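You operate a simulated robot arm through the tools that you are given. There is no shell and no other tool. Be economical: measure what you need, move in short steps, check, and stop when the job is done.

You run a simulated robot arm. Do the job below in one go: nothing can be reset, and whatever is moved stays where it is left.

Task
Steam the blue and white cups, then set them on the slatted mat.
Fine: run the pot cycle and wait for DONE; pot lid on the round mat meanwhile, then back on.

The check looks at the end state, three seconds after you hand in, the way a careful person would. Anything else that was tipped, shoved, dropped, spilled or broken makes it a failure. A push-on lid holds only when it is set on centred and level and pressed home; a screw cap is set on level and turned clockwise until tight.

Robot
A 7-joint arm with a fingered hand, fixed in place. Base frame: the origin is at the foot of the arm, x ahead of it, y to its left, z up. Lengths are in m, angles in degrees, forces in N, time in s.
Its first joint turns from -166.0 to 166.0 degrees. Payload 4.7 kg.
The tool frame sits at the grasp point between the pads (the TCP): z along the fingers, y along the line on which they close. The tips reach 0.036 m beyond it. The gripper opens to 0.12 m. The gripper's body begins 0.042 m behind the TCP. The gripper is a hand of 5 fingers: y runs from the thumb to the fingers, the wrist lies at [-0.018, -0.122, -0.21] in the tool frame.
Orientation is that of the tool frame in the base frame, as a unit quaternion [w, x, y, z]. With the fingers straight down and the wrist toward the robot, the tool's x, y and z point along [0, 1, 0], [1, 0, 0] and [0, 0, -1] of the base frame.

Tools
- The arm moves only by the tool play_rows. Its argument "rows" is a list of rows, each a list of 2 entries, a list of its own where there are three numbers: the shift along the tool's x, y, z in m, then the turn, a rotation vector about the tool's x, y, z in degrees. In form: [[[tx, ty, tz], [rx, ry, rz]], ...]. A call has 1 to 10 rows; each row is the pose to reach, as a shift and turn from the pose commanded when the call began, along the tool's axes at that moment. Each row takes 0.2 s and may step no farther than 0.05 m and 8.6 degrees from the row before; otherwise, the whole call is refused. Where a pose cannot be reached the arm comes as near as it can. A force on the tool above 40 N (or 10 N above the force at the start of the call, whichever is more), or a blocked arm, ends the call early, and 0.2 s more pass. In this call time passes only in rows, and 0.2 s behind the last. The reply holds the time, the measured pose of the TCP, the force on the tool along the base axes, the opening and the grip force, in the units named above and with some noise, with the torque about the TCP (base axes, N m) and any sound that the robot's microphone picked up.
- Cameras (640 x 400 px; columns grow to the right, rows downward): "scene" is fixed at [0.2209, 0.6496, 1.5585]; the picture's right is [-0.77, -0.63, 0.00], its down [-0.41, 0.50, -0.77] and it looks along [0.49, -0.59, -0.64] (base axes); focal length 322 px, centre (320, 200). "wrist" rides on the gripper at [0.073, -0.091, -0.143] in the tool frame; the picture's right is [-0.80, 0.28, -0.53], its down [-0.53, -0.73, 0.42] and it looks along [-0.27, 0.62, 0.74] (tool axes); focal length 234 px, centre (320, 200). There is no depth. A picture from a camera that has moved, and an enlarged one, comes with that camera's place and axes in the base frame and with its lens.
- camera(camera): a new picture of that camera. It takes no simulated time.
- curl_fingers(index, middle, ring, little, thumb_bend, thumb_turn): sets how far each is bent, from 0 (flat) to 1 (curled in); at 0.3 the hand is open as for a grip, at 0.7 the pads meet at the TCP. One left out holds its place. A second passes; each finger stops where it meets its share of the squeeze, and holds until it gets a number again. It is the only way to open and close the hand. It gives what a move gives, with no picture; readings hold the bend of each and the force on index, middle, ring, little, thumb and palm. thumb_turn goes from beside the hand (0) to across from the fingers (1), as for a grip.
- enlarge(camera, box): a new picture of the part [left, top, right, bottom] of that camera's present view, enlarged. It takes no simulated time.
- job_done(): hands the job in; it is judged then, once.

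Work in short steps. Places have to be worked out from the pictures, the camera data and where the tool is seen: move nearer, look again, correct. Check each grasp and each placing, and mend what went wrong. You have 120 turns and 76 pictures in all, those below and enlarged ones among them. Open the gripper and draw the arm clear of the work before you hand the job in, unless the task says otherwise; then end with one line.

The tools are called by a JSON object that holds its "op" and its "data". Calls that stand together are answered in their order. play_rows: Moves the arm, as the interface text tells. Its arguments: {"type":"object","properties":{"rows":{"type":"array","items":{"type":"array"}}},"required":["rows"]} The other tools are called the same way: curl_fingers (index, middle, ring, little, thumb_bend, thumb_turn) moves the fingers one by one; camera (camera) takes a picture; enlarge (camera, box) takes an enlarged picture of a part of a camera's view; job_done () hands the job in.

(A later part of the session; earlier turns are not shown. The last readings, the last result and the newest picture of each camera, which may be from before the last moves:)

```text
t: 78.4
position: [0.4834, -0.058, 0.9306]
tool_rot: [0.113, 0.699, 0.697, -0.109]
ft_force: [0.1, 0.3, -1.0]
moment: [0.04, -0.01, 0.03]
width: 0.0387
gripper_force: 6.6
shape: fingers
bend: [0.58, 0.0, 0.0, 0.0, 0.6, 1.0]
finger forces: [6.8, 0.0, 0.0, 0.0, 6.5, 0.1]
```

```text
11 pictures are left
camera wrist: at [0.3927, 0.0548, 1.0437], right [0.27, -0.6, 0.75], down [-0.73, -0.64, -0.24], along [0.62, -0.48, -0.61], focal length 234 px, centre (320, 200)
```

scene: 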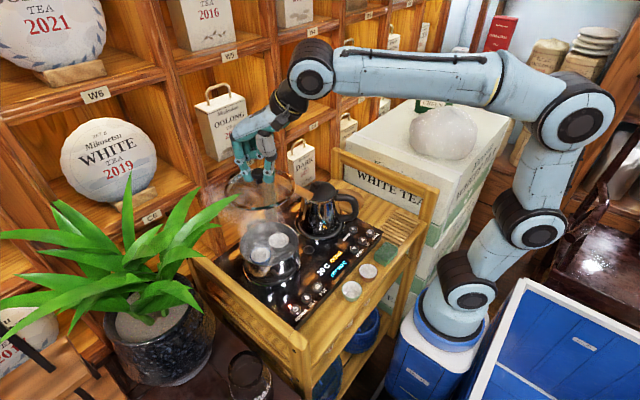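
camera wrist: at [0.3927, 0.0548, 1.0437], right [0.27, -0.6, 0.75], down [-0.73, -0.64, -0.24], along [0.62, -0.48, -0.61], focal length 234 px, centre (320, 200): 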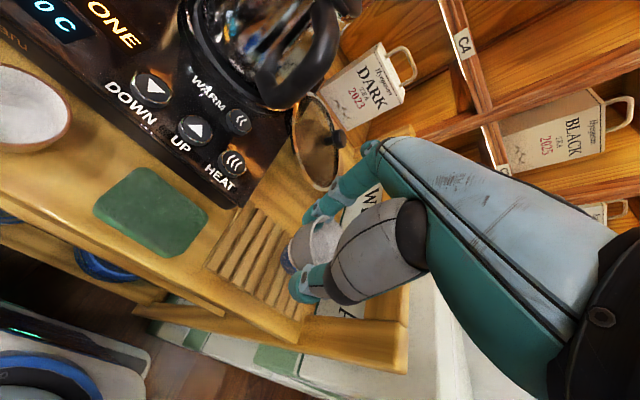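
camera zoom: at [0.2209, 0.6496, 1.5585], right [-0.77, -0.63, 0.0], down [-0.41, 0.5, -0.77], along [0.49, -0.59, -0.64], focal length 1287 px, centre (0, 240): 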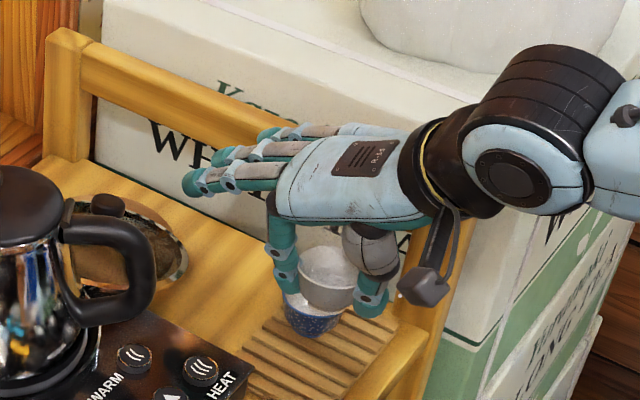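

Re-deriving from the picture: mat spans x≈0.457–0.543, y≈-0.165…-0.05, blue sits near (0.509,-0.115), and the white one is heading to ≈(0.475,-0.065) – clear of blue and on the mat. I lower to z≈0.876 and check.

{"op": "play_rows", "data": {"rows": [[[0.005, -0.001, 0.0181], [0, 0, 0]], [[0.0105, -0.001, 0.0355], [0, 0, 0]], [[0.016, -0.001, 0.0526], [0, 0, 0]]]}}

{"op": "enlarge", "data": {"camera": "scene", "box": [350, 160, 450, 260]}}

```text
t: 79.2
position: [0.4814, -0.0593, 0.8717]
tool_rot: [0.113, 0.699, 0.697, -0.109]
ft_force: [0.3, -0.6, -0.9]
moment: [-0.02, 0.0, -0.01]
width: 0.0388
gripper_force: 7.2
shape: fingers
bend: [0.58, 0.0, 0.0, 0.0, 0.6, 1.0]
finger forces: [6.8, 0.1, 0.0, 0.0, 6.5, 0.0]
```

```text
4.00 times, centred on (400, 210) of scene
camera zoom: at [0.2209, 0.6496, 1.5585], right [-0.77, -0.63, 0.0], down [-0.41, 0.5, -0.77], along [0.49, -0.59, -0.64], focal length 1287 px, centre (0, 160)
```

zoom: 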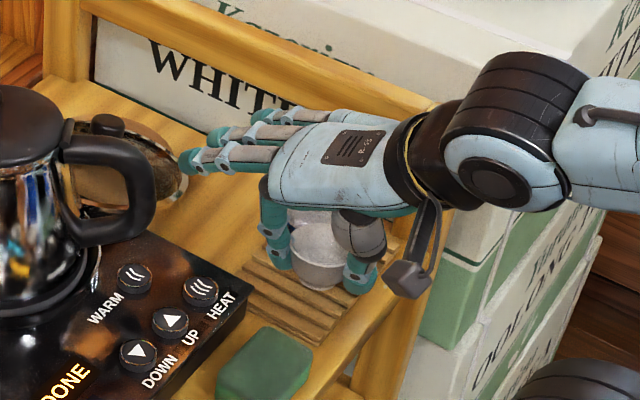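

The white cup is above the mat's free part. I lower the rest in small steps.

{"op": "play_rows", "data": {"rows": [[[0.0015, 0, 0.0048], [0, 0, 0]], [[0.003, 0, 0.0095], [0, 0, 0]], [[0.0042, 0, 0.0133], [0, 0, 0]]]}}

{"op": "play_rows", "data": {"rows": [[[0.0006, 0, 0.0019], [0, 0, 0]], [[0.0012, 0, 0.0038], [0, 0, 0]]]}}

```text
t: 80.0
position: [0.481, -0.0587, 0.8599]
tool_rot: [0.113, 0.699, 0.698, -0.109]
ft_force: [-0.6, -0.7, -0.3]
moment: [0.01, 0.0, -0.01]
width: 0.0389
gripper_force: 6.5
shape: fingers
bend: [0.58, 0.0, 0.0, 0.0, 0.6, 1.0]
finger forces: [6.9, 0.0, 0.1, 0.0, 6.5, 0.1]
```

```text
t: 80.6
position: [0.4811, -0.0584, 0.855]
tool_rot: [0.114, 0.699, 0.697, -0.109]
ft_force: [0.2, 0.4, -0.3]
moment: [0.01, -0.01, 0.01]
width: 0.0387
gripper_force: 7.1
shape: fingers
bend: [0.58, 0.0, 0.0, 0.0, 0.6, 1.0]
finger forces: [6.8, 0.1, 0.1, 0.0, 6.4, 0.0]
```

Near expected contact (~0.852); 2 mm at a time now.

{"op": "play_rows", "data": {"rows": [[[0.0003, 0, 0.001], [0, 0, 0]], [[0.0006, 0, 0.0019], [0, 0, 0]]]}}

{"op": "play_rows", "data": {"rows": [[[0.0003, 0, 0.001], [0, 0, 0]], [[0.0006, 0, 0.0017], [0, 0, 0]]]}}

```text
t: 81.2
position: [0.4808, -0.0564, 0.8527]
tool_rot: [0.113, 0.7, 0.697, -0.11]
ft_force: [-0.2, 0.1, 0.0]
moment: [-0.02, -0.01, 0.02]
width: 0.0385
gripper_force: 6.3
shape: fingers
bend: [0.58, 0.0, 0.0, 0.0, 0.6, 1.0]
finger forces: [6.8, 0.0, 0.0, 0.0, 6.5, 0.0]
```

```text
t: 81.8
position: [0.4806, -0.0588, 0.8513]
tool_rot: [0.113, 0.699, 0.697, -0.108]
ft_force: [-0.2, -0.3, 1.3]
moment: [-0.04, 0.01, 0.0]
width: 0.0386
gripper_force: 6.6
shape: fingers
bend: [0.58, 0.0, 0.0, 0.0, 0.6, 1.0]
finger forces: [6.8, 0.0, 0.0, 0.0, 6.8, 0.0]
```

Contact begins; 1 mm more, then I release.

{"op": "play_rows", "data": {"rows": [[[0.0003, 0, 0.001], [0, 0, 0]]]}}

{"op": "curl_fingers", "data": {"index": 0.48, "thumb_bend": 0.48}}

{"op": "enlarge", "data": {"camera": "wrist", "box": [220, 180, 400, 340]}}

```text
t: 82.2
position: [0.4819, -0.0585, 0.8512]
tool_rot: [0.114, 0.699, 0.697, -0.109]
ft_force: [-1.0, 1.1, 5.9]
moment: [0.03, -0.1, 0.03]
width: 0.0386
gripper_force: 8.1
shape: fingers
bend: [0.58, 0.0, 0.0, 0.0, 0.6, 1.0]
finger forces: [9.4, 0.1, 0.0, 0.1, 7.2, 0.1]
```

```text
t: 83.2
position: [0.4805, -0.0579, 0.8498]
tool_rot: [0.113, 0.699, 0.698, -0.109]
ft_force: [-1.9, 0.1, 2.9]
moment: [0.0, -0.15, 0.02]
width: 0.0662
gripper_force: 2.4
shape: fingers
bend: [0.5, 0.0, 0.0, 0.0, 0.48, 1.0]
finger forces: [4.1, 0.0, 0.0, 0.0, 0.1, 0.0]
```

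```text
2.50 times, centred on (310, 260) of wrist
camera zoom: at [0.3901, 0.0553, 0.9635], right [0.27, -0.6, 0.75], down [-0.73, -0.64, -0.24], along [0.62, -0.48, -0.61], focal length 585 px, centre (345, 50)
```

zoom: 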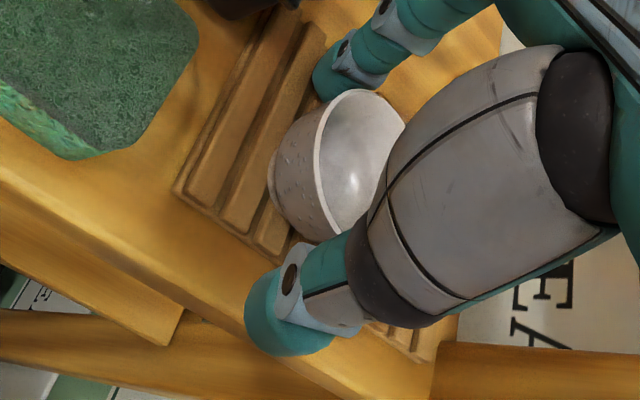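

White cup stands on the mat with slats visible around it. I rise vertically and clear.

{"op": "play_rows", "data": {"rows": [[[-0.0031, -0.001, -0.0095], [0, 0, 0]], [[-0.0077, -0.001, -0.0238], [0, 0, 0]], [[-0.0155, -0.001, -0.0476], [0, 0, 0]], [[-0.0294, -0.001, -0.0904], [0, 0, 0]], [[-0.0433, -0.001, -0.133], [0, 0, 0]], [[-0.0572, -0.001, -0.176], [0, 0, 0]], [[-0.071, -0.001, -0.219], [0, 0, 0]], [[-0.085, -0.001, -0.262], [0, 0, 0]], [[-0.096, -0.001, -0.295], [0, 0, 0]]]}}

{"op": "enlarge", "data": {"camera": "scene", "box": [310, 140, 450, 260]}}

```text
t: 85.2
position: [0.4778, -0.0562, 1.162]
tool_rot: [0.112, 0.7, 0.697, -0.11]
ft_force: [0.5, -0.1, 0.4]
moment: [-0.01, 0.01, 0.0]
width: 0.0685
gripper_force: 0.0
shape: fingers
bend: [0.48, 0.0, 0.0, 0.0, 0.48, 1.0]
finger forces: [0.1, 0.0, 0.0, 0.0, 0.1, 0.1]
```

```text
3.33 times, centred on (380, 200) of scene
camera zoom: at [0.2209, 0.6496, 1.5585], right [-0.77, -0.63, 0.0], down [-0.41, 0.5, -0.77], along [0.49, -0.59, -0.64], focal length 1072 px, centre (120, 200)
```

zoom: 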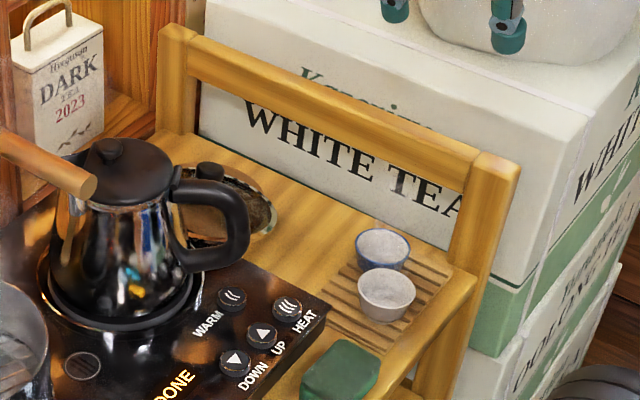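

Both cups stand on the slatted mat. Now I untilt, return to yaw 20° above the lid knob with the same hand pose as when I released it.

{"op": "curl_fingers", "data": {"middle": 1, "ring": 1, "little": 1, "index": 0.5, "thumb_bend": 0.5}}

{"op": "play_rows", "data": {"rows": [[[0, 0, 0], [0, 6, 0]], [[0, 0, 0], [0, 12, 0]], [[0, 0, 0], [0, 18, 0]]]}}

{"op": "play_rows", "data": {"rows": [[[-0.003, 0.037, 0.01], [0, 0, -4]], [[-0.006, 0.074, 0.02], [0, 0, -8]], [[-0.009, 0.111, 0.03], [0, 0, -12]], [[-0.012, 0.148, 0.04], [0, 0, -16]], [[-0.015, 0.185, 0.05], [0, 0, -20]], [[-0.017, 0.218, 0.06], [0, 0, -20]]]}}

```text
t: 86.2
position: [0.4784, -0.0571, 1.1604]
tool_rot: [0.113, 0.7, 0.697, -0.11]
ft_force: [0.8, 0.7, 0.6]
moment: [0.01, 0.0, 0.04]
width: 0.0632
gripper_force: 0.1
shape: fingers
bend: [0.5, 1.0, 1.0, 1.0, 0.5, 1.0]
finger forces: [0.0, 0.0, 0.1, 0.1, 0.1, 0.0]
```

```text
t: 87.0
position: [0.4779, -0.0576, 1.1617]
tool_rot: [0.003, 0.708, 0.706, 0.002]
ft_force: [0.9, 0.7, 0.5]
moment: [-0.05, -0.02, 0.04]
width: 0.0634
gripper_force: 0.0
shape: fingers
bend: [0.5, 1.0, 1.0, 1.0, 0.5, 1.0]
finger forces: [0.0, 0.1, 0.0, 0.1, 0.0, 0.0]
```

```text
t: 88.4
position: [0.6959, -0.0755, 1.1012]
tool_rot: [0.004, 0.575, 0.818, 0.001]
ft_force: [-0.9, 0.4, 1.9]
moment: [0.0, -0.05, 0.02]
width: 0.0631
gripper_force: 0.0
shape: fingers
bend: [0.5, 1.0, 1.0, 1.0, 0.5, 1.0]
finger forces: [0.0, 0.1, 0.1, 0.1, 0.0, 0.0]
```

I correct the half-degree tilt and descend toward the knob, checking once.

{"op": "play_rows", "data": {"rows": [[[0.001, 0, 0.04], [0.36, 0.31, 0]], [[0.002, 0.001, 0.08], [0.36, 0.31, 0]], [[0.002, 0.001, 0.12], [0.36, 0.31, 0]], [[0.002, 0.001, 0.15], [0.36, 0.31, 0]], [[0.002, 0.001, 0.17], [0.36, 0.31, 0]]]}}

{"op": "enlarge", "data": {"camera": "wrist", "box": [180, 150, 420, 400]}}

```text
t: 89.6
position: [0.6992, -0.0736, 0.9318]
tool_rot: [-0.001, 0.574, 0.819, 0.0]
ft_force: [-0.3, 0.3, 0.3]
moment: [0.04, -0.05, 0.02]
width: 0.0632
gripper_force: 0.1
shape: fingers
bend: [0.5, 1.0, 1.0, 1.0, 0.5, 1.0]
finger forces: [0.0, 0.1, 0.0, 0.0, 0.0, 0.0]
```

```text
1.60 times, centred on (300, 275) of wrist
camera zoom: at [0.589, -0.0366, 1.0756], right [0.54, -0.66, 0.52], down [-0.51, -0.75, -0.42], along [0.67, -0.04, -0.74], focal length 375 px, centre (352, 80)
```

zoom: 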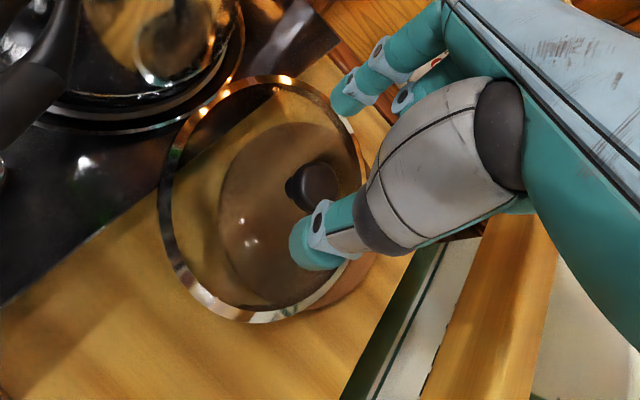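

Knob in line; I make the last 36 mm descent with a 3 mm correction, then pinch the knob.

{"op": "play_rows", "data": {"rows": [[[0.001, -0.003, 0.015], [0, 0, 0]], [[0.001, -0.003, 0.028], [0, 0, 0]], [[0.001, -0.003, 0.0355], [0, 0, 0]]]}}

{"op": "curl_fingers", "data": {"index": 0.7, "thumb_bend": 0.7}}

```text
t: 90.4
position: [0.695, -0.0737, 0.8952]
tool_rot: [-0.002, 0.575, 0.818, 0.0]
ft_force: [0.1, -0.8, 0.1]
moment: [0.02, 0.0, -0.01]
width: 0.0635
gripper_force: 0.1
shape: fingers
bend: [0.5, 1.0, 1.0, 1.0, 0.5, 1.0]
finger forces: [0.0, 0.0, 0.1, 0.0, 0.0, 0.0]
```

```text
t: 91.4
position: [0.6941, -0.0731, 0.8963]
tool_rot: [-0.002, 0.575, 0.818, 0.0]
ft_force: [0.4, 0.3, -0.8]
moment: [-0.01, -0.03, -0.01]
width: 0.0213
gripper_force: 4.5
shape: fingers
bend: [0.64, 1.0, 1.0, 1.0, 0.65, 1.0]
finger forces: [4.0, 0.0, 0.0, 0.1, 4.0, 0.1]
```

Grip is a bit narrower than before; I lift gently and check the hold.

{"op": "play_rows", "data": {"rows": [[[0, 0, -0.005], [0, 0, 0]], [[0, 0, -0.012], [0, 0, 0]], [[0, 0, -0.025], [0, 0, 0]]]}}

{"op": "enlarge", "data": {"camera": "wrist", "box": [180, 150, 420, 400]}}

```text
t: 92.2
position: [0.6957, -0.0743, 0.9207]
tool_rot: [-0.002, 0.574, 0.819, -0.001]
ft_force: [0.3, 0.3, -1.7]
moment: [0.0, -0.01, 0.0]
width: 0.0211
gripper_force: 3.8
shape: fingers
bend: [0.64, 1.0, 1.0, 1.0, 0.65, 1.0]
finger forces: [4.2, 0.0, 0.1, 0.0, 3.8, 0.1]
```

```text
1.60 times, centred on (300, 275) of wrist
camera zoom: at [0.5856, -0.0373, 1.065], right [0.54, -0.66, 0.52], down [-0.51, -0.75, -0.42], along [0.67, -0.04, -0.74], focal length 375 px, centre (352, 80)
```

zoom: 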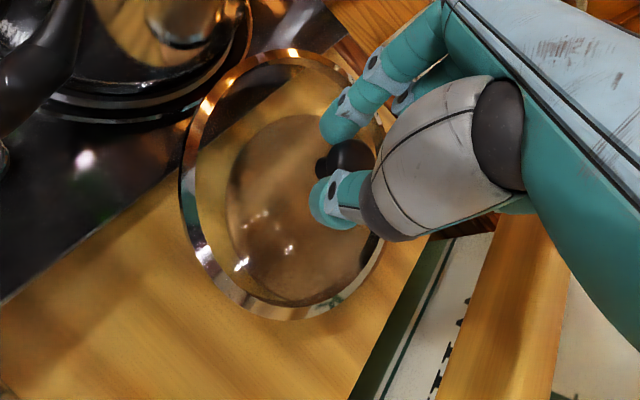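

Lid is held level. I lift high and carry it back over the pot.

{"op": "play_rows", "data": {"rows": [[[0, 0, -0.03], [0, 0, 0]], [[0, 0, -0.07], [0, 0, 0]], [[0, 0, -0.11], [0, 0, 0]], [[0, 0, -0.15], [0, 0, 0]], [[0, 0, -0.19], [0, 0, 0]], [[0, 0, -0.225], [0, 0, 0]], [[0, 0, -0.247], [0, 0, 0]]]}}

{"op": "play_rows", "data": {"rows": [[[0.035, 0.0117, 0], [0, 0, 0]], [[0.07, 0.0235, 0], [0, 0, 0]], [[0.105, 0.0352, 0], [0, 0, 0]], [[0.14, 0.047, 0], [0, 0, 0]], [[0.1745, 0.0587, 0], [0, 0, 0]], [[0.2094, 0.0704, 0], [0, 0, 0]], [[0.2443, 0.0822, 0], [0, 0, 0]], [[0.2792, 0.0939, 0], [0, 0, 0]], [[0.3141, 0.1057, 0], [0, 0, 0]], [[0.349, 0.1174, 0], [0, 0, 0]]]}}

{"op": "play_rows", "data": {"rows": [[[0, 0, 0.03], [0, 0, 0]], [[0, 0, 0.06], [0, 0, 0]], [[0, 0, 0.09], [0, 0, 0]], [[0, 0, 0.12], [0, 0, 0]], [[0, 0, 0.14], [0, 0, 0]]]}}

{"op": "enlarge", "data": {"camera": "wrist", "box": [160, 130, 440, 370]}}

```text
t: 93.8
position: [0.6967, -0.0738, 1.1678]
tool_rot: [-0.002, 0.574, 0.819, -0.001]
ft_force: [-0.9, -0.6, -1.3]
moment: [-0.01, 0.05, 0.01]
width: 0.0207
gripper_force: 3.4
shape: fingers
bend: [0.64, 1.0, 1.0, 1.0, 0.65, 1.0]
finger forces: [4.1, 0.0, 0.1, 0.0, 3.7, 0.1]
```

```text
t: 96.0
position: [0.689, 0.2963, 1.1664]
tool_rot: [-0.001, 0.575, 0.818, 0.0]
ft_force: [-0.5, -0.1, -0.5]
moment: [-0.01, -0.03, 0.0]
width: 0.02
gripper_force: 3.4
shape: fingers
bend: [0.65, 1.0, 1.0, 1.0, 0.66, 1.0]
finger forces: [3.8, 0.0, 0.0, 0.0, 3.4, 0.0]
```

```text
t: 97.2
position: [0.6861, 0.2953, 1.0277]
tool_rot: [-0.002, 0.574, 0.819, 0.0]
ft_force: [-0.5, -0.7, -1.1]
moment: [-0.02, -0.01, 0.01]
width: 0.0198
gripper_force: 3.4
shape: fingers
bend: [0.65, 1.0, 1.0, 1.0, 0.66, 1.0]
finger forces: [3.5, 0.0, 0.0, 0.0, 3.3, 0.0]
```

```text
1.67 times, centred on (300, 250) of wrist
camera zoom: at [0.5772, 0.3316, 1.1713], right [0.54, -0.66, 0.52], down [-0.51, -0.75, -0.42], along [0.67, -0.04, -0.74], focal length 390 px, centre (353, 117)
```

zoom: 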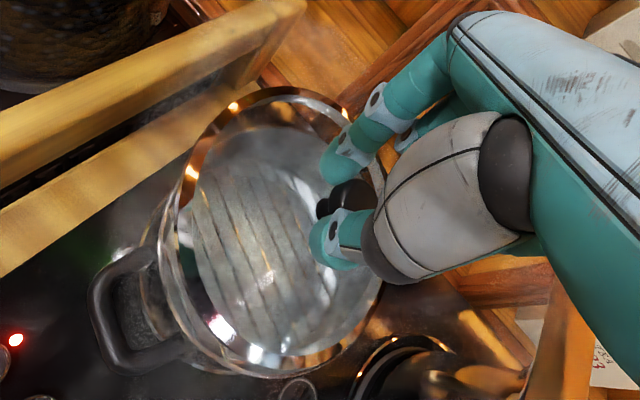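

Knob sits ~1 mm lower in the fingers than at pickup; target TCP ≈(0.687,0.2935). Grip is slowly narrowing, so I set the lid down now.

{"op": "play_rows", "data": {"rows": [[[-0.002, 0, 0.012], [0, 0, 0]], [[-0.002, 0, 0.022], [0, 0, 0]], [[-0.002, 0, 0.03], [0, 0, 0]], [[-0.002, 0, 0.034], [0, 0, 0]]]}}

{"op": "enlarge", "data": {"camera": "scene", "box": [235, 180, 335, 280]}}

```text
t: 98.2
position: [0.6865, 0.2937, 0.9942]
tool_rot: [-0.001, 0.574, 0.819, 0.0]
ft_force: [-1.1, -0.2, 0.5]
moment: [-0.01, 0.03, 0.01]
width: 0.0055
gripper_force: 0.1
shape: fingers
bend: [0.7, 1.0, 1.0, 1.0, 0.69, 1.0]
finger forces: [0.2, 0.0, 0.0, 0.1, 0.7, 0.0]
```

```text
4.00 times, centred on (285, 230) of scene
camera zoom: at [0.2209, 0.6496, 1.5585], right [-0.77, -0.63, 0.0], down [-0.41, 0.5, -0.77], along [0.49, -0.59, -0.64], focal length 1287 px, centre (460, 80)
```

zoom: 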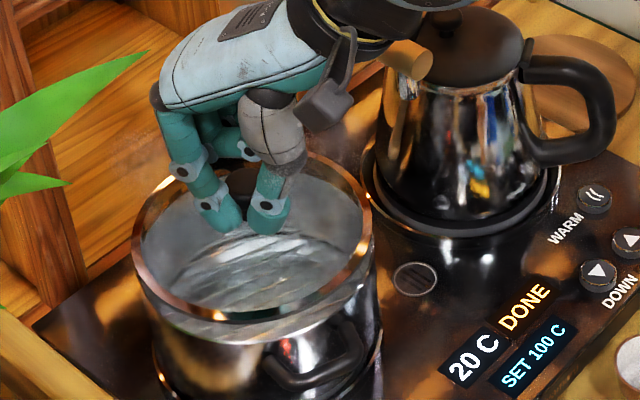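

The fingers slipped off the knob with the lid sitting on the pot, apparently not fully home. I open, rise and look at how it lies.

{"op": "curl_fingers", "data": {"index": 0.5, "thumb_bend": 0.5}}

{"op": "play_rows", "data": {"rows": [[[0, 0, -0.02], [0, 0, 0]], [[0, 0, -0.05], [0, 0, 0]], [[0, 0, -0.09], [0, 0, 0]], [[-0.0, -0.04, -0.11], [0, 0, 0]], [[-0.0, -0.08, -0.13], [0, 0, 0]]]}}

{"op": "enlarge", "data": {"camera": "scene", "box": [235, 180, 335, 280]}}

```text
t: 99.2
position: [0.688, 0.2923, 0.9953]
tool_rot: [-0.001, 0.574, 0.819, 0.0]
ft_force: [-0.8, 0.3, 0.0]
moment: [0.0, 0.01, 0.01]
width: 0.0623
gripper_force: 0.0
shape: fingers
bend: [0.5, 1.0, 1.0, 1.0, 0.5, 1.0]
finger forces: [0.1, 0.0, 0.0, 0.1, 0.0, 0.1]
```

```text
t: 100.4
position: [0.6104, 0.2664, 1.1229]
tool_rot: [-0.001, 0.574, 0.819, -0.002]
ft_force: [1.2, 1.0, -1.4]
moment: [-0.04, 0.05, 0.01]
width: 0.0626
gripper_force: 0.1
shape: fingers
bend: [0.5, 1.0, 1.0, 1.0, 0.5, 1.0]
finger forces: [0.0, 0.0, 0.0, 0.1, 0.1, 0.0]
```

```text
4.00 times, centred on (285, 230) of scene
camera zoom: at [0.2209, 0.6496, 1.5585], right [-0.77, -0.63, 0.0], down [-0.41, 0.5, -0.77], along [0.49, -0.59, -0.64], focal length 1287 px, centre (460, 80)
```

zoom: 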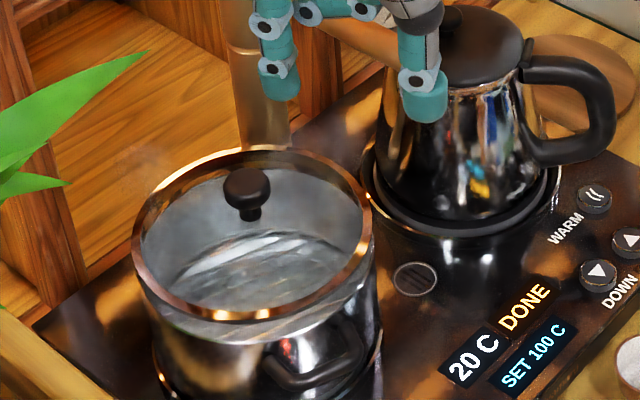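

The lid is level on the rim but about 12 mm high – not pressed in. I take one wrist view to locate knob versus pot before pressing.

{"op": "enlarge", "data": {"camera": "wrist", "box": [180, 170, 340, 330]}}

```text
2.50 times, centred on (260, 250) of wrist
camera zoom: at [0.5014, 0.3033, 1.2672], right [0.54, -0.66, 0.52], down [-0.51, -0.75, -0.42], along [0.67, -0.04, -0.74], focal length 585 px, centre (470, 75)
```

zoom: 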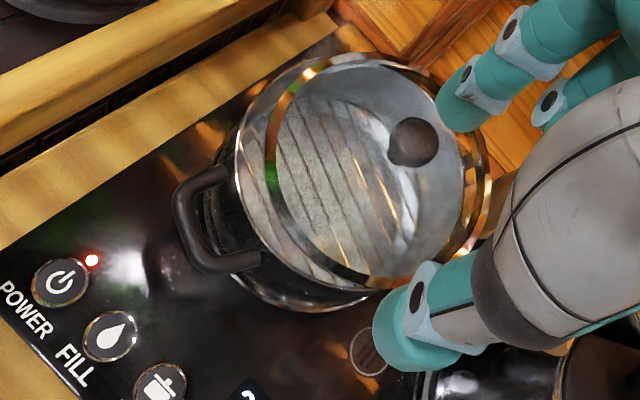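

The knob is at about (0.6985,0.2815), so the lid lies ~15 mm off-centre toward (+x,-y). I'll regrip with thumb against index+middle, a bit lower, and bring it over by (-0.011,+0.010).

{"op": "curl_fingers", "data": {"middle": 0.5, "index": 0.5, "thumb_bend": 0.5}}

{"op": "play_rows", "data": {"rows": [[[-0.005, 0.044, 0], [0, 0, 0]], [[-0.01, 0.088, 0], [0, 0, 0]], [[-0.01, 0.088, 0.045], [0, 0, 0]], [[-0.01, 0.088, 0.085], [0, 0, 0]], [[-0.01, 0.088, 0.115], [0, 0, 0]], [[-0.01, 0.088, 0.13], [0, 0, 0]]]}}

```text
t: 101.4
position: [0.61, 0.2661, 1.1247]
tool_rot: [-0.001, 0.575, 0.818, 0.0]
ft_force: [-0.2, 1.0, -0.2]
moment: [0.02, 0.0, 0.01]
width: 0.0626
gripper_force: 0.0
shape: fingers
bend: [0.5, 0.5, 1.0, 1.0, 0.5, 1.0]
finger forces: [0.0, 0.1, 0.0, 0.0, 0.0, 0.0]
```

```text
t: 102.8
position: [0.6972, 0.2847, 0.9947]
tool_rot: [-0.001, 0.575, 0.818, 0.0]
ft_force: [-0.2, -0.1, 0.5]
moment: [-0.01, -0.02, 0.0]
width: 0.0627
gripper_force: 0.1
shape: fingers
bend: [0.5, 0.5, 1.0, 1.0, 0.5, 1.0]
finger forces: [0.0, 0.0, 0.1, 0.1, 0.0, 0.1]
```

No contact; I shift 2 mm, lower 6 mm and close three fingers on the knob.

{"op": "play_rows", "data": {"rows": [[[0.002, 0, 0.003], [0, 0, 0]], [[0.002, 0, 0.006], [0, 0, 0]]]}}

{"op": "curl_fingers", "data": {"middle": 0.7, "index": 0.7, "thumb_bend": 0.7}}

```text
t: 103.4
position: [0.6976, 0.2881, 0.9893]
tool_rot: [-0.001, 0.574, 0.819, -0.001]
ft_force: [0.0, 0.4, 0.0]
moment: [0.05, 0.02, 0.01]
width: 0.0626
gripper_force: 0.1
shape: fingers
bend: [0.5, 0.5, 1.0, 1.0, 0.5, 1.0]
finger forces: [0.0, 0.0, 0.0, 0.0, 0.1, 0.1]
```

```text
t: 104.4
position: [0.6968, 0.2871, 0.9882]
tool_rot: [0.0, 0.574, 0.819, 0.001]
ft_force: [-0.4, 0.1, 0.1]
moment: [-0.01, 0.01, 0.03]
width: 0.0167
gripper_force: 5.4
shape: fingers
bend: [0.67, 0.67, 1.0, 1.0, 0.65, 1.0]
finger forces: [2.5, 3.2, 0.0, 0.0, 5.9, 0.1]
```

A balanced three-finger grip. I lift 6 mm, move by (-0.012,+0.0115), and check with a wrist view.

{"op": "play_rows", "data": {"rows": [[[0, 0, -0.004], [0, 0, 0]], [[0, 0, -0.008], [0, 0, 0]], [[0.005, -0.0025, -0.008], [0, 0, 0]], [[0.01, -0.005, -0.008], [0, 0, 0]], [[0.0149, -0.0073, -0.008], [0, 0, 0]]]}}

{"op": "enlarge", "data": {"camera": "wrist", "box": [190, 170, 350, 330]}}

```text
t: 105.6
position: [0.6852, 0.2997, 0.9963]
tool_rot: [-0.002, 0.574, 0.819, 0.0]
ft_force: [0.3, 0.1, -1.6]
moment: [0.03, 0.0, -0.02]
width: 0.0169
gripper_force: 5.7
shape: fingers
bend: [0.67, 0.67, 1.0, 1.0, 0.65, 1.0]
finger forces: [2.6, 3.0, 0.0, 0.1, 5.5, 0.1]
```

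```text
2.50 times, centred on (270, 250) of wrist
camera zoom: at [0.5757, 0.3365, 1.1402], right [0.54, -0.66, 0.52], down [-0.51, -0.75, -0.42], along [0.67, -0.04, -0.74], focal length 585 px, centre (445, 75)
```

zoom: 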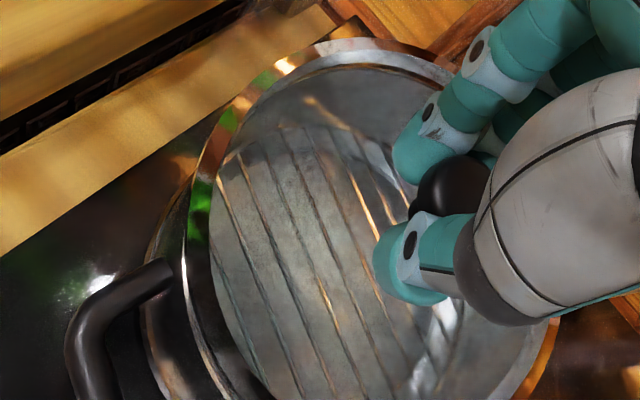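

Accounting for grip height, the lid is ~4.5 mm too far in +y; I correct and lower slowly.

{"op": "play_rows", "data": {"rows": [[[-0.0042, -0.0015, 0.0], [0, 0, 0]], [[-0.0042, -0.0015, 0.005], [0, 0, 0]], [[-0.0042, -0.0015, 0.009], [0, 0, 0]]]}}

{"op": "play_rows", "data": {"rows": [[[0, 0, 0.002], [0, 0, 0]], [[0, 0, 0.004], [0, 0, 0]]]}}

```text
t: 106.4
position: [0.685, 0.2958, 0.9865]
tool_rot: [-0.001, 0.574, 0.819, 0.0]
ft_force: [0.5, -0.1, 1.5]
moment: [-0.02, 0.03, 0.02]
width: 0.0164
gripper_force: 5.0
shape: fingers
bend: [0.67, 0.67, 1.0, 1.0, 0.66, 1.0]
finger forces: [2.6, 2.5, 0.0, 0.0, 5.2, 0.0]
```

```text
t: 107.0
position: [0.6856, 0.2952, 0.9875]
tool_rot: [0.001, 0.574, 0.819, 0.003]
ft_force: [-3.6, -2.4, 25.6]
moment: [-0.19, 0.63, -0.01]
width: 0.0157
gripper_force: 16.2
shape: fingers
bend: [0.68, 0.68, 1.0, 1.0, 0.67, 1.0]
finger forces: [2.1, 3.8, 0.0, 0.0, 26.5, 0.1]
```

The thumb now pushes on the glass with the lid on the rim. I ease off, open, rise, and prepare a closed-finger press onto the knob top.

{"op": "play_rows", "data": {"rows": [[[0, 0, -0.004], [0, 0, 0]]]}}

{"op": "curl_fingers", "data": {"middle": 0.5, "index": 0.5, "thumb_bend": 0.5}}

{"op": "play_rows", "data": {"rows": [[[0, 0, -0.015], [0, 0, 0]], [[0, 0, -0.035], [0, 0, 0]], [[0, 0, -0.06], [0, 0, 0]]]}}

{"op": "curl_fingers", "data": {"middle": 1, "index": 0.7, "thumb_bend": 0.7}}

```text
t: 107.4
position: [0.6854, 0.2947, 0.9864]
tool_rot: [-0.001, 0.575, 0.818, -0.001]
ft_force: [1.5, 3.2, 8.3]
moment: [0.07, -0.04, 0.02]
width: 0.0151
gripper_force: 8.6
shape: fingers
bend: [0.67, 0.67, 1.0, 1.0, 0.67, 1.0]
finger forces: [3.2, 6.4, 0.0, 0.0, 7.5, 0.0]
```

```text
t: 108.4
position: [0.6857, 0.2953, 0.9877]
tool_rot: [-0.001, 0.574, 0.819, 0.0]
ft_force: [-0.9, -0.4, 10.3]
moment: [0.01, -0.34, -0.05]
width: 0.0624
gripper_force: 4.5
shape: fingers
bend: [0.5, 0.51, 1.0, 1.0, 0.5, 1.0]
finger forces: [0.0, 10.1, 0.1, 0.0, 0.0, 0.1]
```

```text
t: 109.2
position: [0.6834, 0.2948, 1.0479]
tool_rot: [-0.002, 0.575, 0.818, -0.001]
ft_force: [0.1, 0.1, 0.1]
moment: [-0.01, 0.0, -0.03]
width: 0.0622
gripper_force: 0.0
shape: fingers
bend: [0.5, 0.5, 1.0, 1.0, 0.5, 1.0]
finger forces: [0.0, 0.0, 0.0, 0.0, 0.0, 0.1]
```

```text
t: 110.2
position: [0.685, 0.2952, 1.0488]
tool_rot: [-0.002, 0.574, 0.819, 0.0]
ft_force: [-0.4, -0.1, -0.3]
moment: [0.03, 0.03, 0.0]
width: 0.0047
gripper_force: 0.1
shape: fingers
bend: [0.7, 1.0, 1.0, 1.0, 0.7, 1.0]
finger forces: [0.1, 0.1, 0.0, 0.0, 0.0, 0.0]
```

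I align over the knob and press down in small steps, listening for the snap.

{"op": "play_rows", "data": {"rows": [[[-0.004, 0.004, 0.012], [0, 0, 0]], [[-0.004, 0.004, 0.022], [0, 0, 0]], [[-0.004, 0.004, 0.027], [0, 0, 0]]]}}

{"op": "play_rows", "data": {"rows": [[[0, 0, 0.002], [0, 0, 0]], [[0, 0, 0.004], [0, 0, 0]]]}}

```text
t: 111.0
position: [0.6897, 0.2933, 1.0196]
tool_rot: [-0.001, 0.574, 0.819, 0.0]
ft_force: [0.7, -0.3, -0.1]
moment: [-0.04, 0.02, 0.0]
width: 0.0046
gripper_force: 0.1
shape: fingers
bend: [0.7, 1.0, 1.0, 1.0, 0.7, 1.0]
finger forces: [0.0, 0.0, 0.0, 0.1, 0.2, 0.1]
```

```text
t: 111.6
position: [0.6902, 0.2939, 1.0169]
tool_rot: [-0.001, 0.574, 0.819, -0.001]
ft_force: [-0.2, -0.9, 0.4]
moment: [0.0, -0.04, -0.02]
width: 0.0045
gripper_force: 0.0
shape: fingers
bend: [0.7, 1.0, 1.0, 1.0, 0.7, 1.0]
finger forces: [0.0, 0.0, 0.1, 0.1, 0.1, 0.1]
```

No contact yet; continuing in 2 mm steps.

{"op": "play_rows", "data": {"rows": [[[0, 0, 0.002], [0, 0, 0]], [[0, 0, 0.004], [0, 0, 0]]]}}

{"op": "play_rows", "data": {"rows": [[[0, 0, 0.002], [0, 0, 0]], [[0, 0, 0.004], [0, 0, 0]]]}}

```text
t: 112.2
position: [0.6914, 0.2931, 1.015]
tool_rot: [-0.001, 0.574, 0.819, 0.002]
ft_force: [1.6, 1.3, 10.6]
moment: [0.2, -0.07, 0.01]
width: 0.0036
gripper_force: 5.3
shape: fingers
bend: [0.7, 1.0, 1.0, 1.0, 0.7, 1.0]
finger forces: [10.1, 0.0, 0.0, 0.1, 0.0, 0.0]
```

```text
t: 112.8
position: [0.6908, 0.2936, 1.0134]
tool_rot: [0.0, 0.574, 0.819, 0.005]
ft_force: [8.6, 3.8, 36.5]
moment: [0.57, -0.48, -0.11]
width: 0.0029
gripper_force: 18.2
shape: fingers
bend: [0.71, 1.0, 1.0, 1.0, 0.7, 1.0]
finger forces: [36.2, 0.0, 0.0, 0.0, 0.0, 0.1]
```

Only the index touched, ~13 mm off its centre, with no snap. The index pad actually sits at tool x≈+0.01, so I shift to put the index tip squarely on the knob and press again.

{"op": "play_rows", "data": {"rows": [[[0, 0, -0.012], [0, 0, 0]], [[-0.0094, -0.0122, -0.012], [0, 0, 0]], [[-0.0094, -0.0122, -0.004], [0, 0, 0]], [[-0.0094, -0.0122, -0.001], [0, 0, 0]]]}}

{"op": "play_rows", "data": {"rows": [[[0, 0, 0.002], [0, 0, 0]], [[0, 0, 0.004], [0, 0, 0]]]}}

```text
t: 113.8
position: [0.6835, 0.2802, 1.0135]
tool_rot: [0.0, 0.574, 0.819, 0.004]
ft_force: [7.9, 0.4, 31.7]
moment: [0.48, -0.38, -0.1]
width: 0.0025
gripper_force: 16.2
shape: fingers
bend: [0.71, 1.0, 1.0, 1.0, 0.7, 1.0]
finger forces: [32.5, 0.0, 0.0, 0.0, 0.1, 0.0]
```

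```text
t: 114.2
position: [0.684, 0.2802, 1.0133]
tool_rot: [0.001, 0.574, 0.819, 0.006]
ft_force: [0.8, -2.0, 7.1]
moment: [-0.02, -0.02, 0.0]
width: 0.0016
gripper_force: 3.2
shape: fingers
bend: [0.7, 1.0, 1.0, 1.0, 0.7, 1.0]
finger forces: [7.2, 0.0, 0.1, 0.0, 0.1, 0.0]
stopped in row 1: the force on the tool passed its limit at 45 N (the readings are from after the stop); the commanded pose is now the measured one
```

Still no snap at 45 N, so the lid must be slightly off-centre. I rise to the earlier viewing pose and spend the last picture on measuring it.

{"op": "play_rows", "data": {"rows": [[[0, 0, -0.03], [0.63, -0.3, 0]], [[0, 0, -0.07], [0.63, -0.3, 0]], [[0.006, -0.037, -0.09], [0.63, -0.3, 0]], [[0.0122, -0.074, -0.11], [0.63, -0.3, 0]]]}}

{"op": "enlarge", "data": {"camera": "wrist", "box": [180, 170, 340, 330]}}

```text
t: 115.2
position: [0.6096, 0.2651, 1.1195]
tool_rot: [0.0, 0.574, 0.819, -0.002]
ft_force: [0.8, 0.4, -1.1]
moment: [-0.03, 0.04, 0.01]
width: 0.0044
gripper_force: 0.0
shape: fingers
bend: [0.7, 1.0, 1.0, 1.0, 0.7, 1.0]
finger forces: [0.0, 0.0, 0.0, 0.1, 0.1, 0.1]
```

```text
2.50 times, centred on (260, 250) of wrist
camera zoom: at [0.4998, 0.303, 1.2634], right [0.54, -0.66, 0.53], down [-0.51, -0.75, -0.42], along [0.67, -0.04, -0.74], focal length 585 px, centre (470, 75)
```

zoom: 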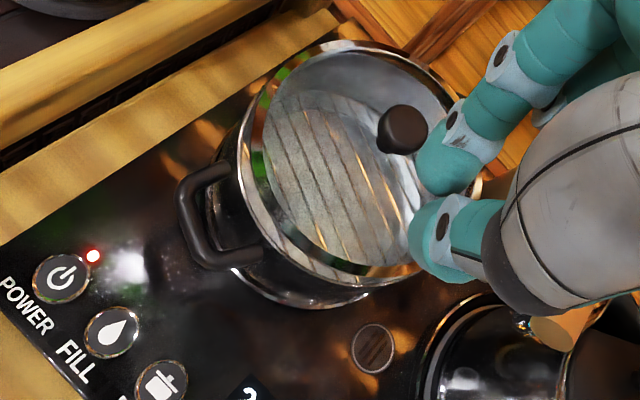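

From the picture the knob is at ≈(0.695,0.291) while centre is (0.687,0.292), so the lid needs ~8 mm toward -x. I regrip with three fingers to guide it and press while holding.

{"op": "curl_fingers", "data": {"middle": 0.5, "index": 0.5, "thumb_bend": 0.5}}

{"op": "play_rows", "data": {"rows": [[[-0.0016, 0.045, 0], [0, 0, 0]], [[-0.0032, 0.0893, 0], [0, 0, 0]], [[-0.0032, 0.0893, 0.045], [0, 0, 0]], [[-0.0032, 0.0893, 0.085], [0, 0, 0]], [[-0.0032, 0.0893, 0.115], [0, 0, 0]], [[-0.0032, 0.0893, 0.129], [0, 0, 0]]]}}

{"op": "curl_fingers", "data": {"middle": 0.7, "index": 0.7, "thumb_bend": 0.7}}

```text
t: 116.2
position: [0.6081, 0.2658, 1.1203]
tool_rot: [0.0, 0.574, 0.819, 0.0]
ft_force: [-0.2, 0.0, -0.4]
moment: [0.03, -0.01, -0.02]
width: 0.0625
gripper_force: 0.2
shape: fingers
bend: [0.5, 0.5, 1.0, 1.0, 0.5, 1.0]
finger forces: [0.0, 0.0, 0.1, 0.1, 0.0, 0.0]
```

```text
t: 117.6
position: [0.6951, 0.294, 0.9918]
tool_rot: [0.0, 0.574, 0.819, -0.001]
ft_force: [-1.0, -0.7, 1.3]
moment: [-0.01, -0.02, 0.0]
width: 0.0628
gripper_force: 0.0
shape: fingers
bend: [0.5, 0.5, 1.0, 1.0, 0.5, 1.0]
finger forces: [0.0, 0.0, 0.0, 0.0, 0.1, 0.0]
```

```text
t: 118.6
position: [0.6944, 0.2956, 0.9916]
tool_rot: [0.0, 0.575, 0.818, 0.0]
ft_force: [0.0, -0.3, -0.1]
moment: [0.01, -0.03, 0.0]
width: 0.0213
gripper_force: 6.8
shape: fingers
bend: [0.65, 0.68, 1.0, 1.0, 0.64, 1.0]
finger forces: [4.1, 2.3, 0.0, 0.0, 7.3, 0.0]
```

Good grip (index/middle/thumb loaded). I lift 4 mm, move by (-0.008,+0.001), and lower with gentle pressure.

{"op": "play_rows", "data": {"rows": [[[0, 0, -0.004], [0, 0, 0]], [[0.0018, -0.0036, -0.004], [0, 0, 0]], [[0.0037, -0.0072, -0.004], [0, 0, 0]], [[0.0037, -0.0072, 0], [0, 0, 0]], [[0.0037, -0.0072, 0.002], [0, 0, 0]]]}}

{"op": "play_rows", "data": {"rows": [[[0, 0, 0.001], [0, 0, 0]], [[0, 0, 0.0025], [0, 0, 0]]]}}

```text
t: 119.8
position: [0.6861, 0.2942, 0.9914]
tool_rot: [0.0, 0.574, 0.819, -0.002]
ft_force: [0.4, -0.1, -1.3]
moment: [-0.02, 0.05, -0.04]
width: 0.0212
gripper_force: 7.1
shape: fingers
bend: [0.65, 0.68, 1.0, 1.0, 0.64, 1.0]
finger forces: [4.7, 2.8, 0.0, 0.1, 7.0, 0.0]
```

```text
t: 120.4
position: [0.6866, 0.294, 0.9895]
tool_rot: [0.0, 0.575, 0.818, 0.0]
ft_force: [-1.4, 1.3, 5.4]
moment: [0.0, 0.08, -0.05]
width: 0.0205
gripper_force: 5.7
shape: fingers
bend: [0.65, 0.68, 1.0, 1.0, 0.65, 1.0]
finger forces: [4.2, 1.7, 0.1, 0.1, 6.7, 0.0]
```

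Contact at ~0.990. I keep pressing in 2 mm steps, listening.

{"op": "play_rows", "data": {"rows": [[[0, 0, 0.0015], [0, 0, 0]], [[0, 0, 0.003], [0, 0, 0]]]}}

{"op": "play_rows", "data": {"rows": [[[0, 0, 0.0015], [0, 0, 0]], [[0, 0, 0.003], [0, 0, 0]]]}}

```text
t: 121.0
position: [0.6856, 0.2935, 0.9877]
tool_rot: [0.0, 0.575, 0.818, 0.001]
ft_force: [-0.2, 1.4, 6.4]
moment: [0.02, 0.0, 0.0]
width: 0.0184
gripper_force: 6.0
shape: fingers
bend: [0.66, 0.69, 1.0, 1.0, 0.66, 1.0]
finger forces: [5.5, 1.3, 0.0, 0.1, 6.2, 0.0]
```

```text
t: 121.6
position: [0.6863, 0.2947, 0.9872]
tool_rot: [0.0, 0.574, 0.819, 0.003]
ft_force: [-2.1, -2.1, 29.4]
moment: [-0.1, 0.51, -0.01]
width: 0.0187
gripper_force: 17.6
shape: fingers
bend: [0.66, 0.69, 1.0, 1.0, 0.67, 1.0]
finger forces: [7.0, 1.8, 0.1, 0.0, 26.5, 0.0]
```

No snap yet; the thumb bears on the glass. I back off 3 mm, release gently in stages, then press the knob centre squarely with the index tip.

{"op": "play_rows", "data": {"rows": [[[0, 0, -0.003], [0, 0, 0]], [[0, 0, -0.005], [0, 0, 0]]]}}

{"op": "curl_fingers", "data": {"middle": 0.6, "index": 0.6, "thumb_bend": 0.6}}

{"op": "play_rows", "data": {"rows": [[[0, 0, -0.005], [0, 0, 0]], [[0, 0, -0.01], [0, 0, 0]]]}}

{"op": "curl_fingers", "data": {"middle": 0.5, "index": 0.5, "thumb_bend": 0.5}}

{"op": "play_rows", "data": {"rows": [[[0, 0, -0.02], [0, 0, 0]], [[0, 0, -0.045], [0, 0, 0]]]}}

{"op": "curl_fingers", "data": {"middle": 1, "index": 0.7, "thumb_bend": 0.7}}

```text
t: 122.2
position: [0.6864, 0.2941, 0.9867]
tool_rot: [-0.001, 0.574, 0.819, -0.003]
ft_force: [0.9, 1.8, 14.5]
moment: [0.19, -0.12, 0.01]
width: 0.0187
gripper_force: 10.8
shape: fingers
bend: [0.66, 0.69, 1.0, 1.0, 0.67, 1.0]
finger forces: [12.7, 1.7, 0.0, 0.0, 7.4, 0.0]
```

```text
t: 123.2
position: [0.6881, 0.2943, 0.9872]
tool_rot: [-0.001, 0.574, 0.819, -0.002]
ft_force: [-3.5, -0.7, 8.3]
moment: [0.08, -0.02, 0.02]
width: 0.0267
gripper_force: 4.3
shape: fingers
bend: [0.64, 0.61, 1.0, 1.0, 0.6, 1.0]
finger forces: [6.0, 2.4, 0.1, 0.0, 0.0, 0.0]
```

```text
t: 123.8
position: [0.6874, 0.2959, 0.9964]
tool_rot: [0.001, 0.574, 0.819, -0.002]
ft_force: [0.1, 0.4, -0.8]
moment: [0.01, 0.02, 0.0]
width: 0.0322
gripper_force: 0.1
shape: fingers
bend: [0.6, 0.6, 1.0, 1.0, 0.6, 1.0]
finger forces: [0.1, 0.0, 0.0, 0.0, 0.0, 0.0]
heard: snap
```

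```text
t: 124.8
position: [0.6865, 0.2951, 0.9986]
tool_rot: [-0.001, 0.575, 0.818, -0.001]
ft_force: [0.2, -0.9, -0.2]
moment: [0.01, 0.0, 0.04]
width: 0.0623
gripper_force: 0.0
shape: fingers
bend: [0.5, 0.5, 1.0, 1.0, 0.5, 1.0]
finger forces: [0.0, 0.0, 0.1, 0.1, 0.0, 0.0]
```

```text
t: 125.4
position: [0.6871, 0.2941, 1.0424]
tool_rot: [0.0, 0.574, 0.819, -0.002]
ft_force: [0.0, 0.1, 0.2]
moment: [0.01, 0.05, 0.01]
width: 0.0625
gripper_force: 0.1
shape: fingers
bend: [0.5, 0.5, 1.0, 1.0, 0.5, 1.0]
finger forces: [0.1, 0.0, 0.0, 0.0, 0.0, 0.1]
```

```text
t: 126.4
position: [0.6873, 0.2943, 1.0425]
tool_rot: [-0.001, 0.574, 0.819, 0.0]
ft_force: [-0.1, -0.8, -0.8]
moment: [0.03, -0.02, -0.02]
width: 0.005
gripper_force: 0.1
shape: fingers
bend: [0.7, 1.0, 1.0, 1.0, 0.7, 1.0]
finger forces: [0.1, 0.0, 0.0, 0.1, 0.1, 0.1]
```

A snap sounded as I let go and rose – it may have popped loose from a caught finger, so I press the knob squarely from above with the index tip to be sure.

{"op": "play_rows", "data": {"rows": [[[-0.0123, -0.0096, 0.01], [0, 0, 0]], [[-0.0123, -0.0096, 0.02], [0, 0, 0]], [[-0.0123, -0.0096, 0.026], [0, 0, 0]]]}}

{"op": "play_rows", "data": {"rows": [[[0, 0, 0.0015], [0, 0, 0]], [[0, 0, 0.003], [0, 0, 0]]]}}

{"op": "play_rows", "data": {"rows": [[[0, 0, 0.001], [0, 0, 0]], [[0, 0, 0.002], [0, 0, 0]]]}}

```text
t: 127.2
position: [0.6829, 0.2801, 1.017]
tool_rot: [0.0, 0.574, 0.819, -0.002]
ft_force: [0.2, -0.6, 0.0]
moment: [-0.01, 0.02, 0.02]
width: 0.0046
gripper_force: 0.1
shape: fingers
bend: [0.7, 1.0, 1.0, 1.0, 0.7, 1.0]
finger forces: [0.1, 0.0, 0.0, 0.0, 0.0, 0.0]
```

```text
t: 127.8
position: [0.6822, 0.2804, 1.0133]
tool_rot: [0.001, 0.574, 0.819, 0.001]
ft_force: [1.6, -0.4, 5.8]
moment: [0.05, -0.1, -0.05]
width: 0.0043
gripper_force: 3.1
shape: fingers
bend: [0.7, 1.0, 1.0, 1.0, 0.7, 1.0]
finger forces: [6.2, 0.0, 0.1, 0.1, 0.0, 0.0]
```

```text
t: 128.4
position: [0.6815, 0.2796, 1.0138]
tool_rot: [0.0, 0.575, 0.818, 0.001]
ft_force: [4.5, 1.8, 19.9]
moment: [0.39, -0.28, -0.05]
width: 0.0038
gripper_force: 10.6
shape: fingers
bend: [0.7, 1.0, 1.0, 1.0, 0.7, 1.0]
finger forces: [21.1, 0.1, 0.0, 0.1, 0.1, 0.0]
```

20 N on the knob; I press a bit further.

{"op": "play_rows", "data": {"rows": [[[0, 0, 0.001], [0, 0, 0]], [[0, 0, 0.002], [0, 0, 0]]]}}

{"op": "play_rows", "data": {"rows": [[[0, 0, 0.001], [0, 0, 0]], [[0, 0, 0.0015], [0, 0, 0]]]}}

```text
t: 129.0
position: [0.6838, 0.2799, 1.0141]
tool_rot: [0.002, 0.574, 0.819, 0.004]
ft_force: [0.6, -0.2, 5.5]
moment: [0.09, -0.02, 0.01]
width: 0.0029
gripper_force: 2.7
shape: fingers
bend: [0.7, 1.0, 1.0, 1.0, 0.7, 1.0]
finger forces: [5.6, 0.1, 0.0, 0.0, 0.0, 0.1]
stopped in row 2: the force on the tool passed its limit at 41 N (the readings are from after the stop); the commanded pose is now the measured one
```

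```text
t: 129.6
position: [0.6833, 0.2802, 1.014]
tool_rot: [0.001, 0.575, 0.818, 0.006]
ft_force: [3.3, 1.1, 17.3]
moment: [0.3, -0.19, -0.04]
width: 0.0025
gripper_force: 8.7
shape: fingers
bend: [0.7, 1.0, 1.0, 1.0, 0.7, 1.0]
finger forces: [17.4, 0.0, 0.0, 0.0, 0.0, 0.0]
```

Height is unchanged at 41 N and no new sound, so it may already have snapped home. I test by nudging the knob sideways very gently: a held lid resists, a loose one slides at ~1 N.

{"op": "play_rows", "data": {"rows": [[[0, 0, -0.025], [0, 0, 0]], [[-0.002, -0.0305, -0.025], [0, 0, 0]], [[-0.002, -0.0305, 0.0], [0, 0, 0]], [[-0.002, -0.0305, 0.013], [0, 0, 0]]]}}

{"op": "play_rows", "data": {"rows": [[[0, 0.003, 0], [0, 0, 0]], [[0, 0.005, 0], [0, 0, 0]]]}}

```text
t: 130.6
position: [0.6543, 0.2682, 0.9983]
tool_rot: [0.002, 0.574, 0.819, 0.004]
ft_force: [0.9, 0.6, 0.2]
moment: [-0.01, 0.03, 0.02]
width: 0.0043
gripper_force: 0.2
shape: fingers
bend: [0.7, 1.0, 1.0, 1.0, 0.7, 1.0]
finger forces: [0.0, 0.0, 0.1, 0.1, 0.1, 0.0]
```

```text
t: 131.2
position: [0.6594, 0.2702, 0.9998]
tool_rot: [0.001, 0.574, 0.819, 0.003]
ft_force: [-0.7, -0.2, 0.7]
moment: [0.02, 0.01, -0.04]
width: 0.0042
gripper_force: 0.3
shape: fingers
bend: [0.7, 1.0, 1.0, 1.0, 0.7, 1.0]
finger forces: [0.3, 0.0, 0.0, 0.1, 0.0, 0.1]
```

Not touching yet; advancing 2 mm at a time.

{"op": "play_rows", "data": {"rows": [[[0, 0.0015, 0], [0, 0, 0]], [[0, 0.003, 0], [0, 0, 0]]]}}

{"op": "play_rows", "data": {"rows": [[[0, 0.001, 0], [0, 0, 0]], [[0, 0.002, 0], [0, 0, 0]]]}}

```text
t: 131.8
position: [0.6617, 0.2717, 0.9987]
tool_rot: [0.002, 0.574, 0.819, 0.005]
ft_force: [-1.7, -0.9, 0.4]
moment: [0.01, 0.07, 0.05]
width: 0.0013
gripper_force: 1.5
shape: fingers
bend: [0.7, 1.0, 1.0, 1.0, 0.7, 1.0]
finger forces: [3.1, 0.1, 0.0, 0.1, 0.0, 0.0]
```

```text
t: 132.4
position: [0.6647, 0.2713, 0.9994]
tool_rot: [0.001, 0.574, 0.819, 0.004]
ft_force: [-2.0, 0.1, 0.3]
moment: [-0.01, 0.01, 0.01]
width: 0.0032
gripper_force: 0.9
shape: fingers
bend: [0.7, 1.0, 1.0, 1.0, 0.7, 1.0]
finger forces: [1.4, 0.0, 0.0, 0.1, 0.1, 0.0]
heard: snap
```

A snap at only ~3 N sideways – most likely it let go again (pressing home is silent). I nudge it back from the opposite side with the thumb, watching the force.

{"op": "play_rows", "data": {"rows": [[[0, -0.004, 0], [0, 0, 0]], [[0, -0.004, -0.035], [0, 0, 0]], [[0.0053, 0.036, -0.035], [0, 0, 0]], [[0.0105, 0.0752, -0.035], [0, 0, 0]], [[0.0105, 0.0752, -0.012], [0, 0, 0]], [[0.0105, 0.0752, 0.0], [0, 0, 0]]]}}

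{"op": "play_rows", "data": {"rows": [[[0, -0.002, 0], [0, 0, 0]], [[0, -0.004, 0], [0, 0, 0]]]}}

```text
t: 133.8
position: [0.7323, 0.3081, 0.9999]
tool_rot: [0.002, 0.574, 0.819, 0.003]
ft_force: [0.2, 0.0, 1.0]
moment: [-0.03, -0.06, 0.0]
width: 0.0042
gripper_force: 0.1
shape: fingers
bend: [0.7, 1.0, 1.0, 1.0, 0.7, 1.0]
finger forces: [0.1, 0.1, 0.0, 0.0, 0.0, 0.0]
```

```text
t: 134.4
position: [0.7281, 0.307, 0.9993]
tool_rot: [0.001, 0.574, 0.819, 0.004]
ft_force: [1.0, -0.6, -1.3]
moment: [0.0, 0.01, 0.0]
width: 0.0044
gripper_force: 0.0
shape: fingers
bend: [0.7, 1.0, 1.0, 1.0, 0.7, 1.0]
finger forces: [0.1, 0.0, 0.0, 0.0, 0.0, 0.1]
```

No contact yet; approaching further in small steps.

{"op": "play_rows", "data": {"rows": [[[0, -0.0015, 0], [0, 0, 0]], [[0, -0.003, 0], [0, 0, 0]]]}}

{"op": "play_rows", "data": {"rows": [[[0, -0.001, 0], [0, 0, 0]], [[0, -0.002, 0], [0, 0, 0]]]}}

{"op": "play_rows", "data": {"rows": [[[0, -0.001, 0], [0, 0, 0]], [[0, -0.002, 0], [0, 0, 0]]]}}

```text
t: 135.0
position: [0.7249, 0.3056, 0.9989]
tool_rot: [0.002, 0.574, 0.819, 0.003]
ft_force: [-0.3, -0.5, 0.2]
moment: [0.01, 0.0, 0.02]
width: 0.0044
gripper_force: 0.6
shape: fingers
bend: [0.7, 1.0, 1.0, 1.0, 0.7, 1.0]
finger forces: [0.1, 0.0, 0.0, 0.0, 0.3, 0.0]
```

```text
t: 135.6
position: [0.7234, 0.304, 1.0001]
tool_rot: [0.002, 0.574, 0.819, 0.004]
ft_force: [0.5, -0.2, 0.0]
moment: [0.02, -0.01, -0.01]
width: 0.0033
gripper_force: 0.3
shape: fingers
bend: [0.7, 1.0, 1.0, 1.0, 0.7, 1.0]
finger forces: [0.0, 0.0, 0.0, 0.0, 0.7, 0.1]
```

```text
t: 136.2
position: [0.7212, 0.303, 1.0001]
tool_rot: [0.001, 0.575, 0.818, 0.003]
ft_force: [0.8, 0.0, 0.9]
moment: [0.01, 0.04, -0.02]
width: 0.0035
gripper_force: 0.5
shape: fingers
bend: [0.7, 1.0, 1.0, 1.0, 0.7, 1.0]
finger forces: [0.0, 0.1, 0.0, 0.0, 1.0, 0.0]
```

The lid slides freely at ~1 N, so it is loose again and, by the travel, back at the spot where pressing had held it. I retreat and press the knob squarely once more.

{"op": "play_rows", "data": {"rows": [[[0, 0.004, 0], [0, 0, 0]], [[0, 0.004, -0.04], [0, 0, 0]], [[-0.0043, -0.02, -0.04], [0, 0, 0]], [[-0.0086, -0.0443, -0.04], [0, 0, 0]], [[-0.0086, -0.0443, -0.025], [0, 0, 0]], [[-0.0086, -0.0443, -0.017], [0, 0, 0]]]}}

{"op": "play_rows", "data": {"rows": [[[0, 0, 0.0015], [0, 0, 0]], [[0, 0, 0.003], [0, 0, 0]], [[0, 0, 0.0045], [0, 0, 0]]]}}

{"op": "play_rows", "data": {"rows": [[[0, 0, 0.001], [0, 0, 0]], [[0, 0, 0.002], [0, 0, 0]], [[0, 0, 0.003], [0, 0, 0]]]}}

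```text
t: 137.6
position: [0.6824, 0.2807, 1.0163]
tool_rot: [0.002, 0.574, 0.819, 0.004]
ft_force: [0.2, -0.2, 0.6]
moment: [0.02, 0.01, -0.01]
width: 0.0038
gripper_force: 0.1
shape: fingers
bend: [0.7, 1.0, 1.0, 1.0, 0.7, 1.0]
finger forces: [0.1, 0.0, 0.1, 0.1, 0.1, 0.0]
```

```text
t: 138.4
position: [0.6826, 0.2807, 1.0147]
tool_rot: [0.002, 0.575, 0.818, 0.006]
ft_force: [4.0, 1.6, 16.6]
moment: [0.29, -0.2, -0.03]
width: 0.0027
gripper_force: 8.8
shape: fingers
bend: [0.7, 1.0, 1.0, 1.0, 0.7, 1.0]
finger forces: [17.6, 0.0, 0.0, 0.1, 0.1, 0.0]
```

```text
t: 139.2
position: [0.6838, 0.2813, 1.0148]
tool_rot: [0.002, 0.574, 0.819, 0.008]
ft_force: [0.2, -0.5, 6.3]
moment: [0.1, -0.01, 0.0]
width: 0.002
gripper_force: 2.8
shape: fingers
bend: [0.7, 1.0, 1.0, 1.0, 0.7, 1.0]
finger forces: [5.9, 0.0, 0.0, 0.0, 0.1, 0.0]
stopped in row 3: the force on the tool passed its limit at 42 N (the readings are from after the stop); the commanded pose is now the measured one
```

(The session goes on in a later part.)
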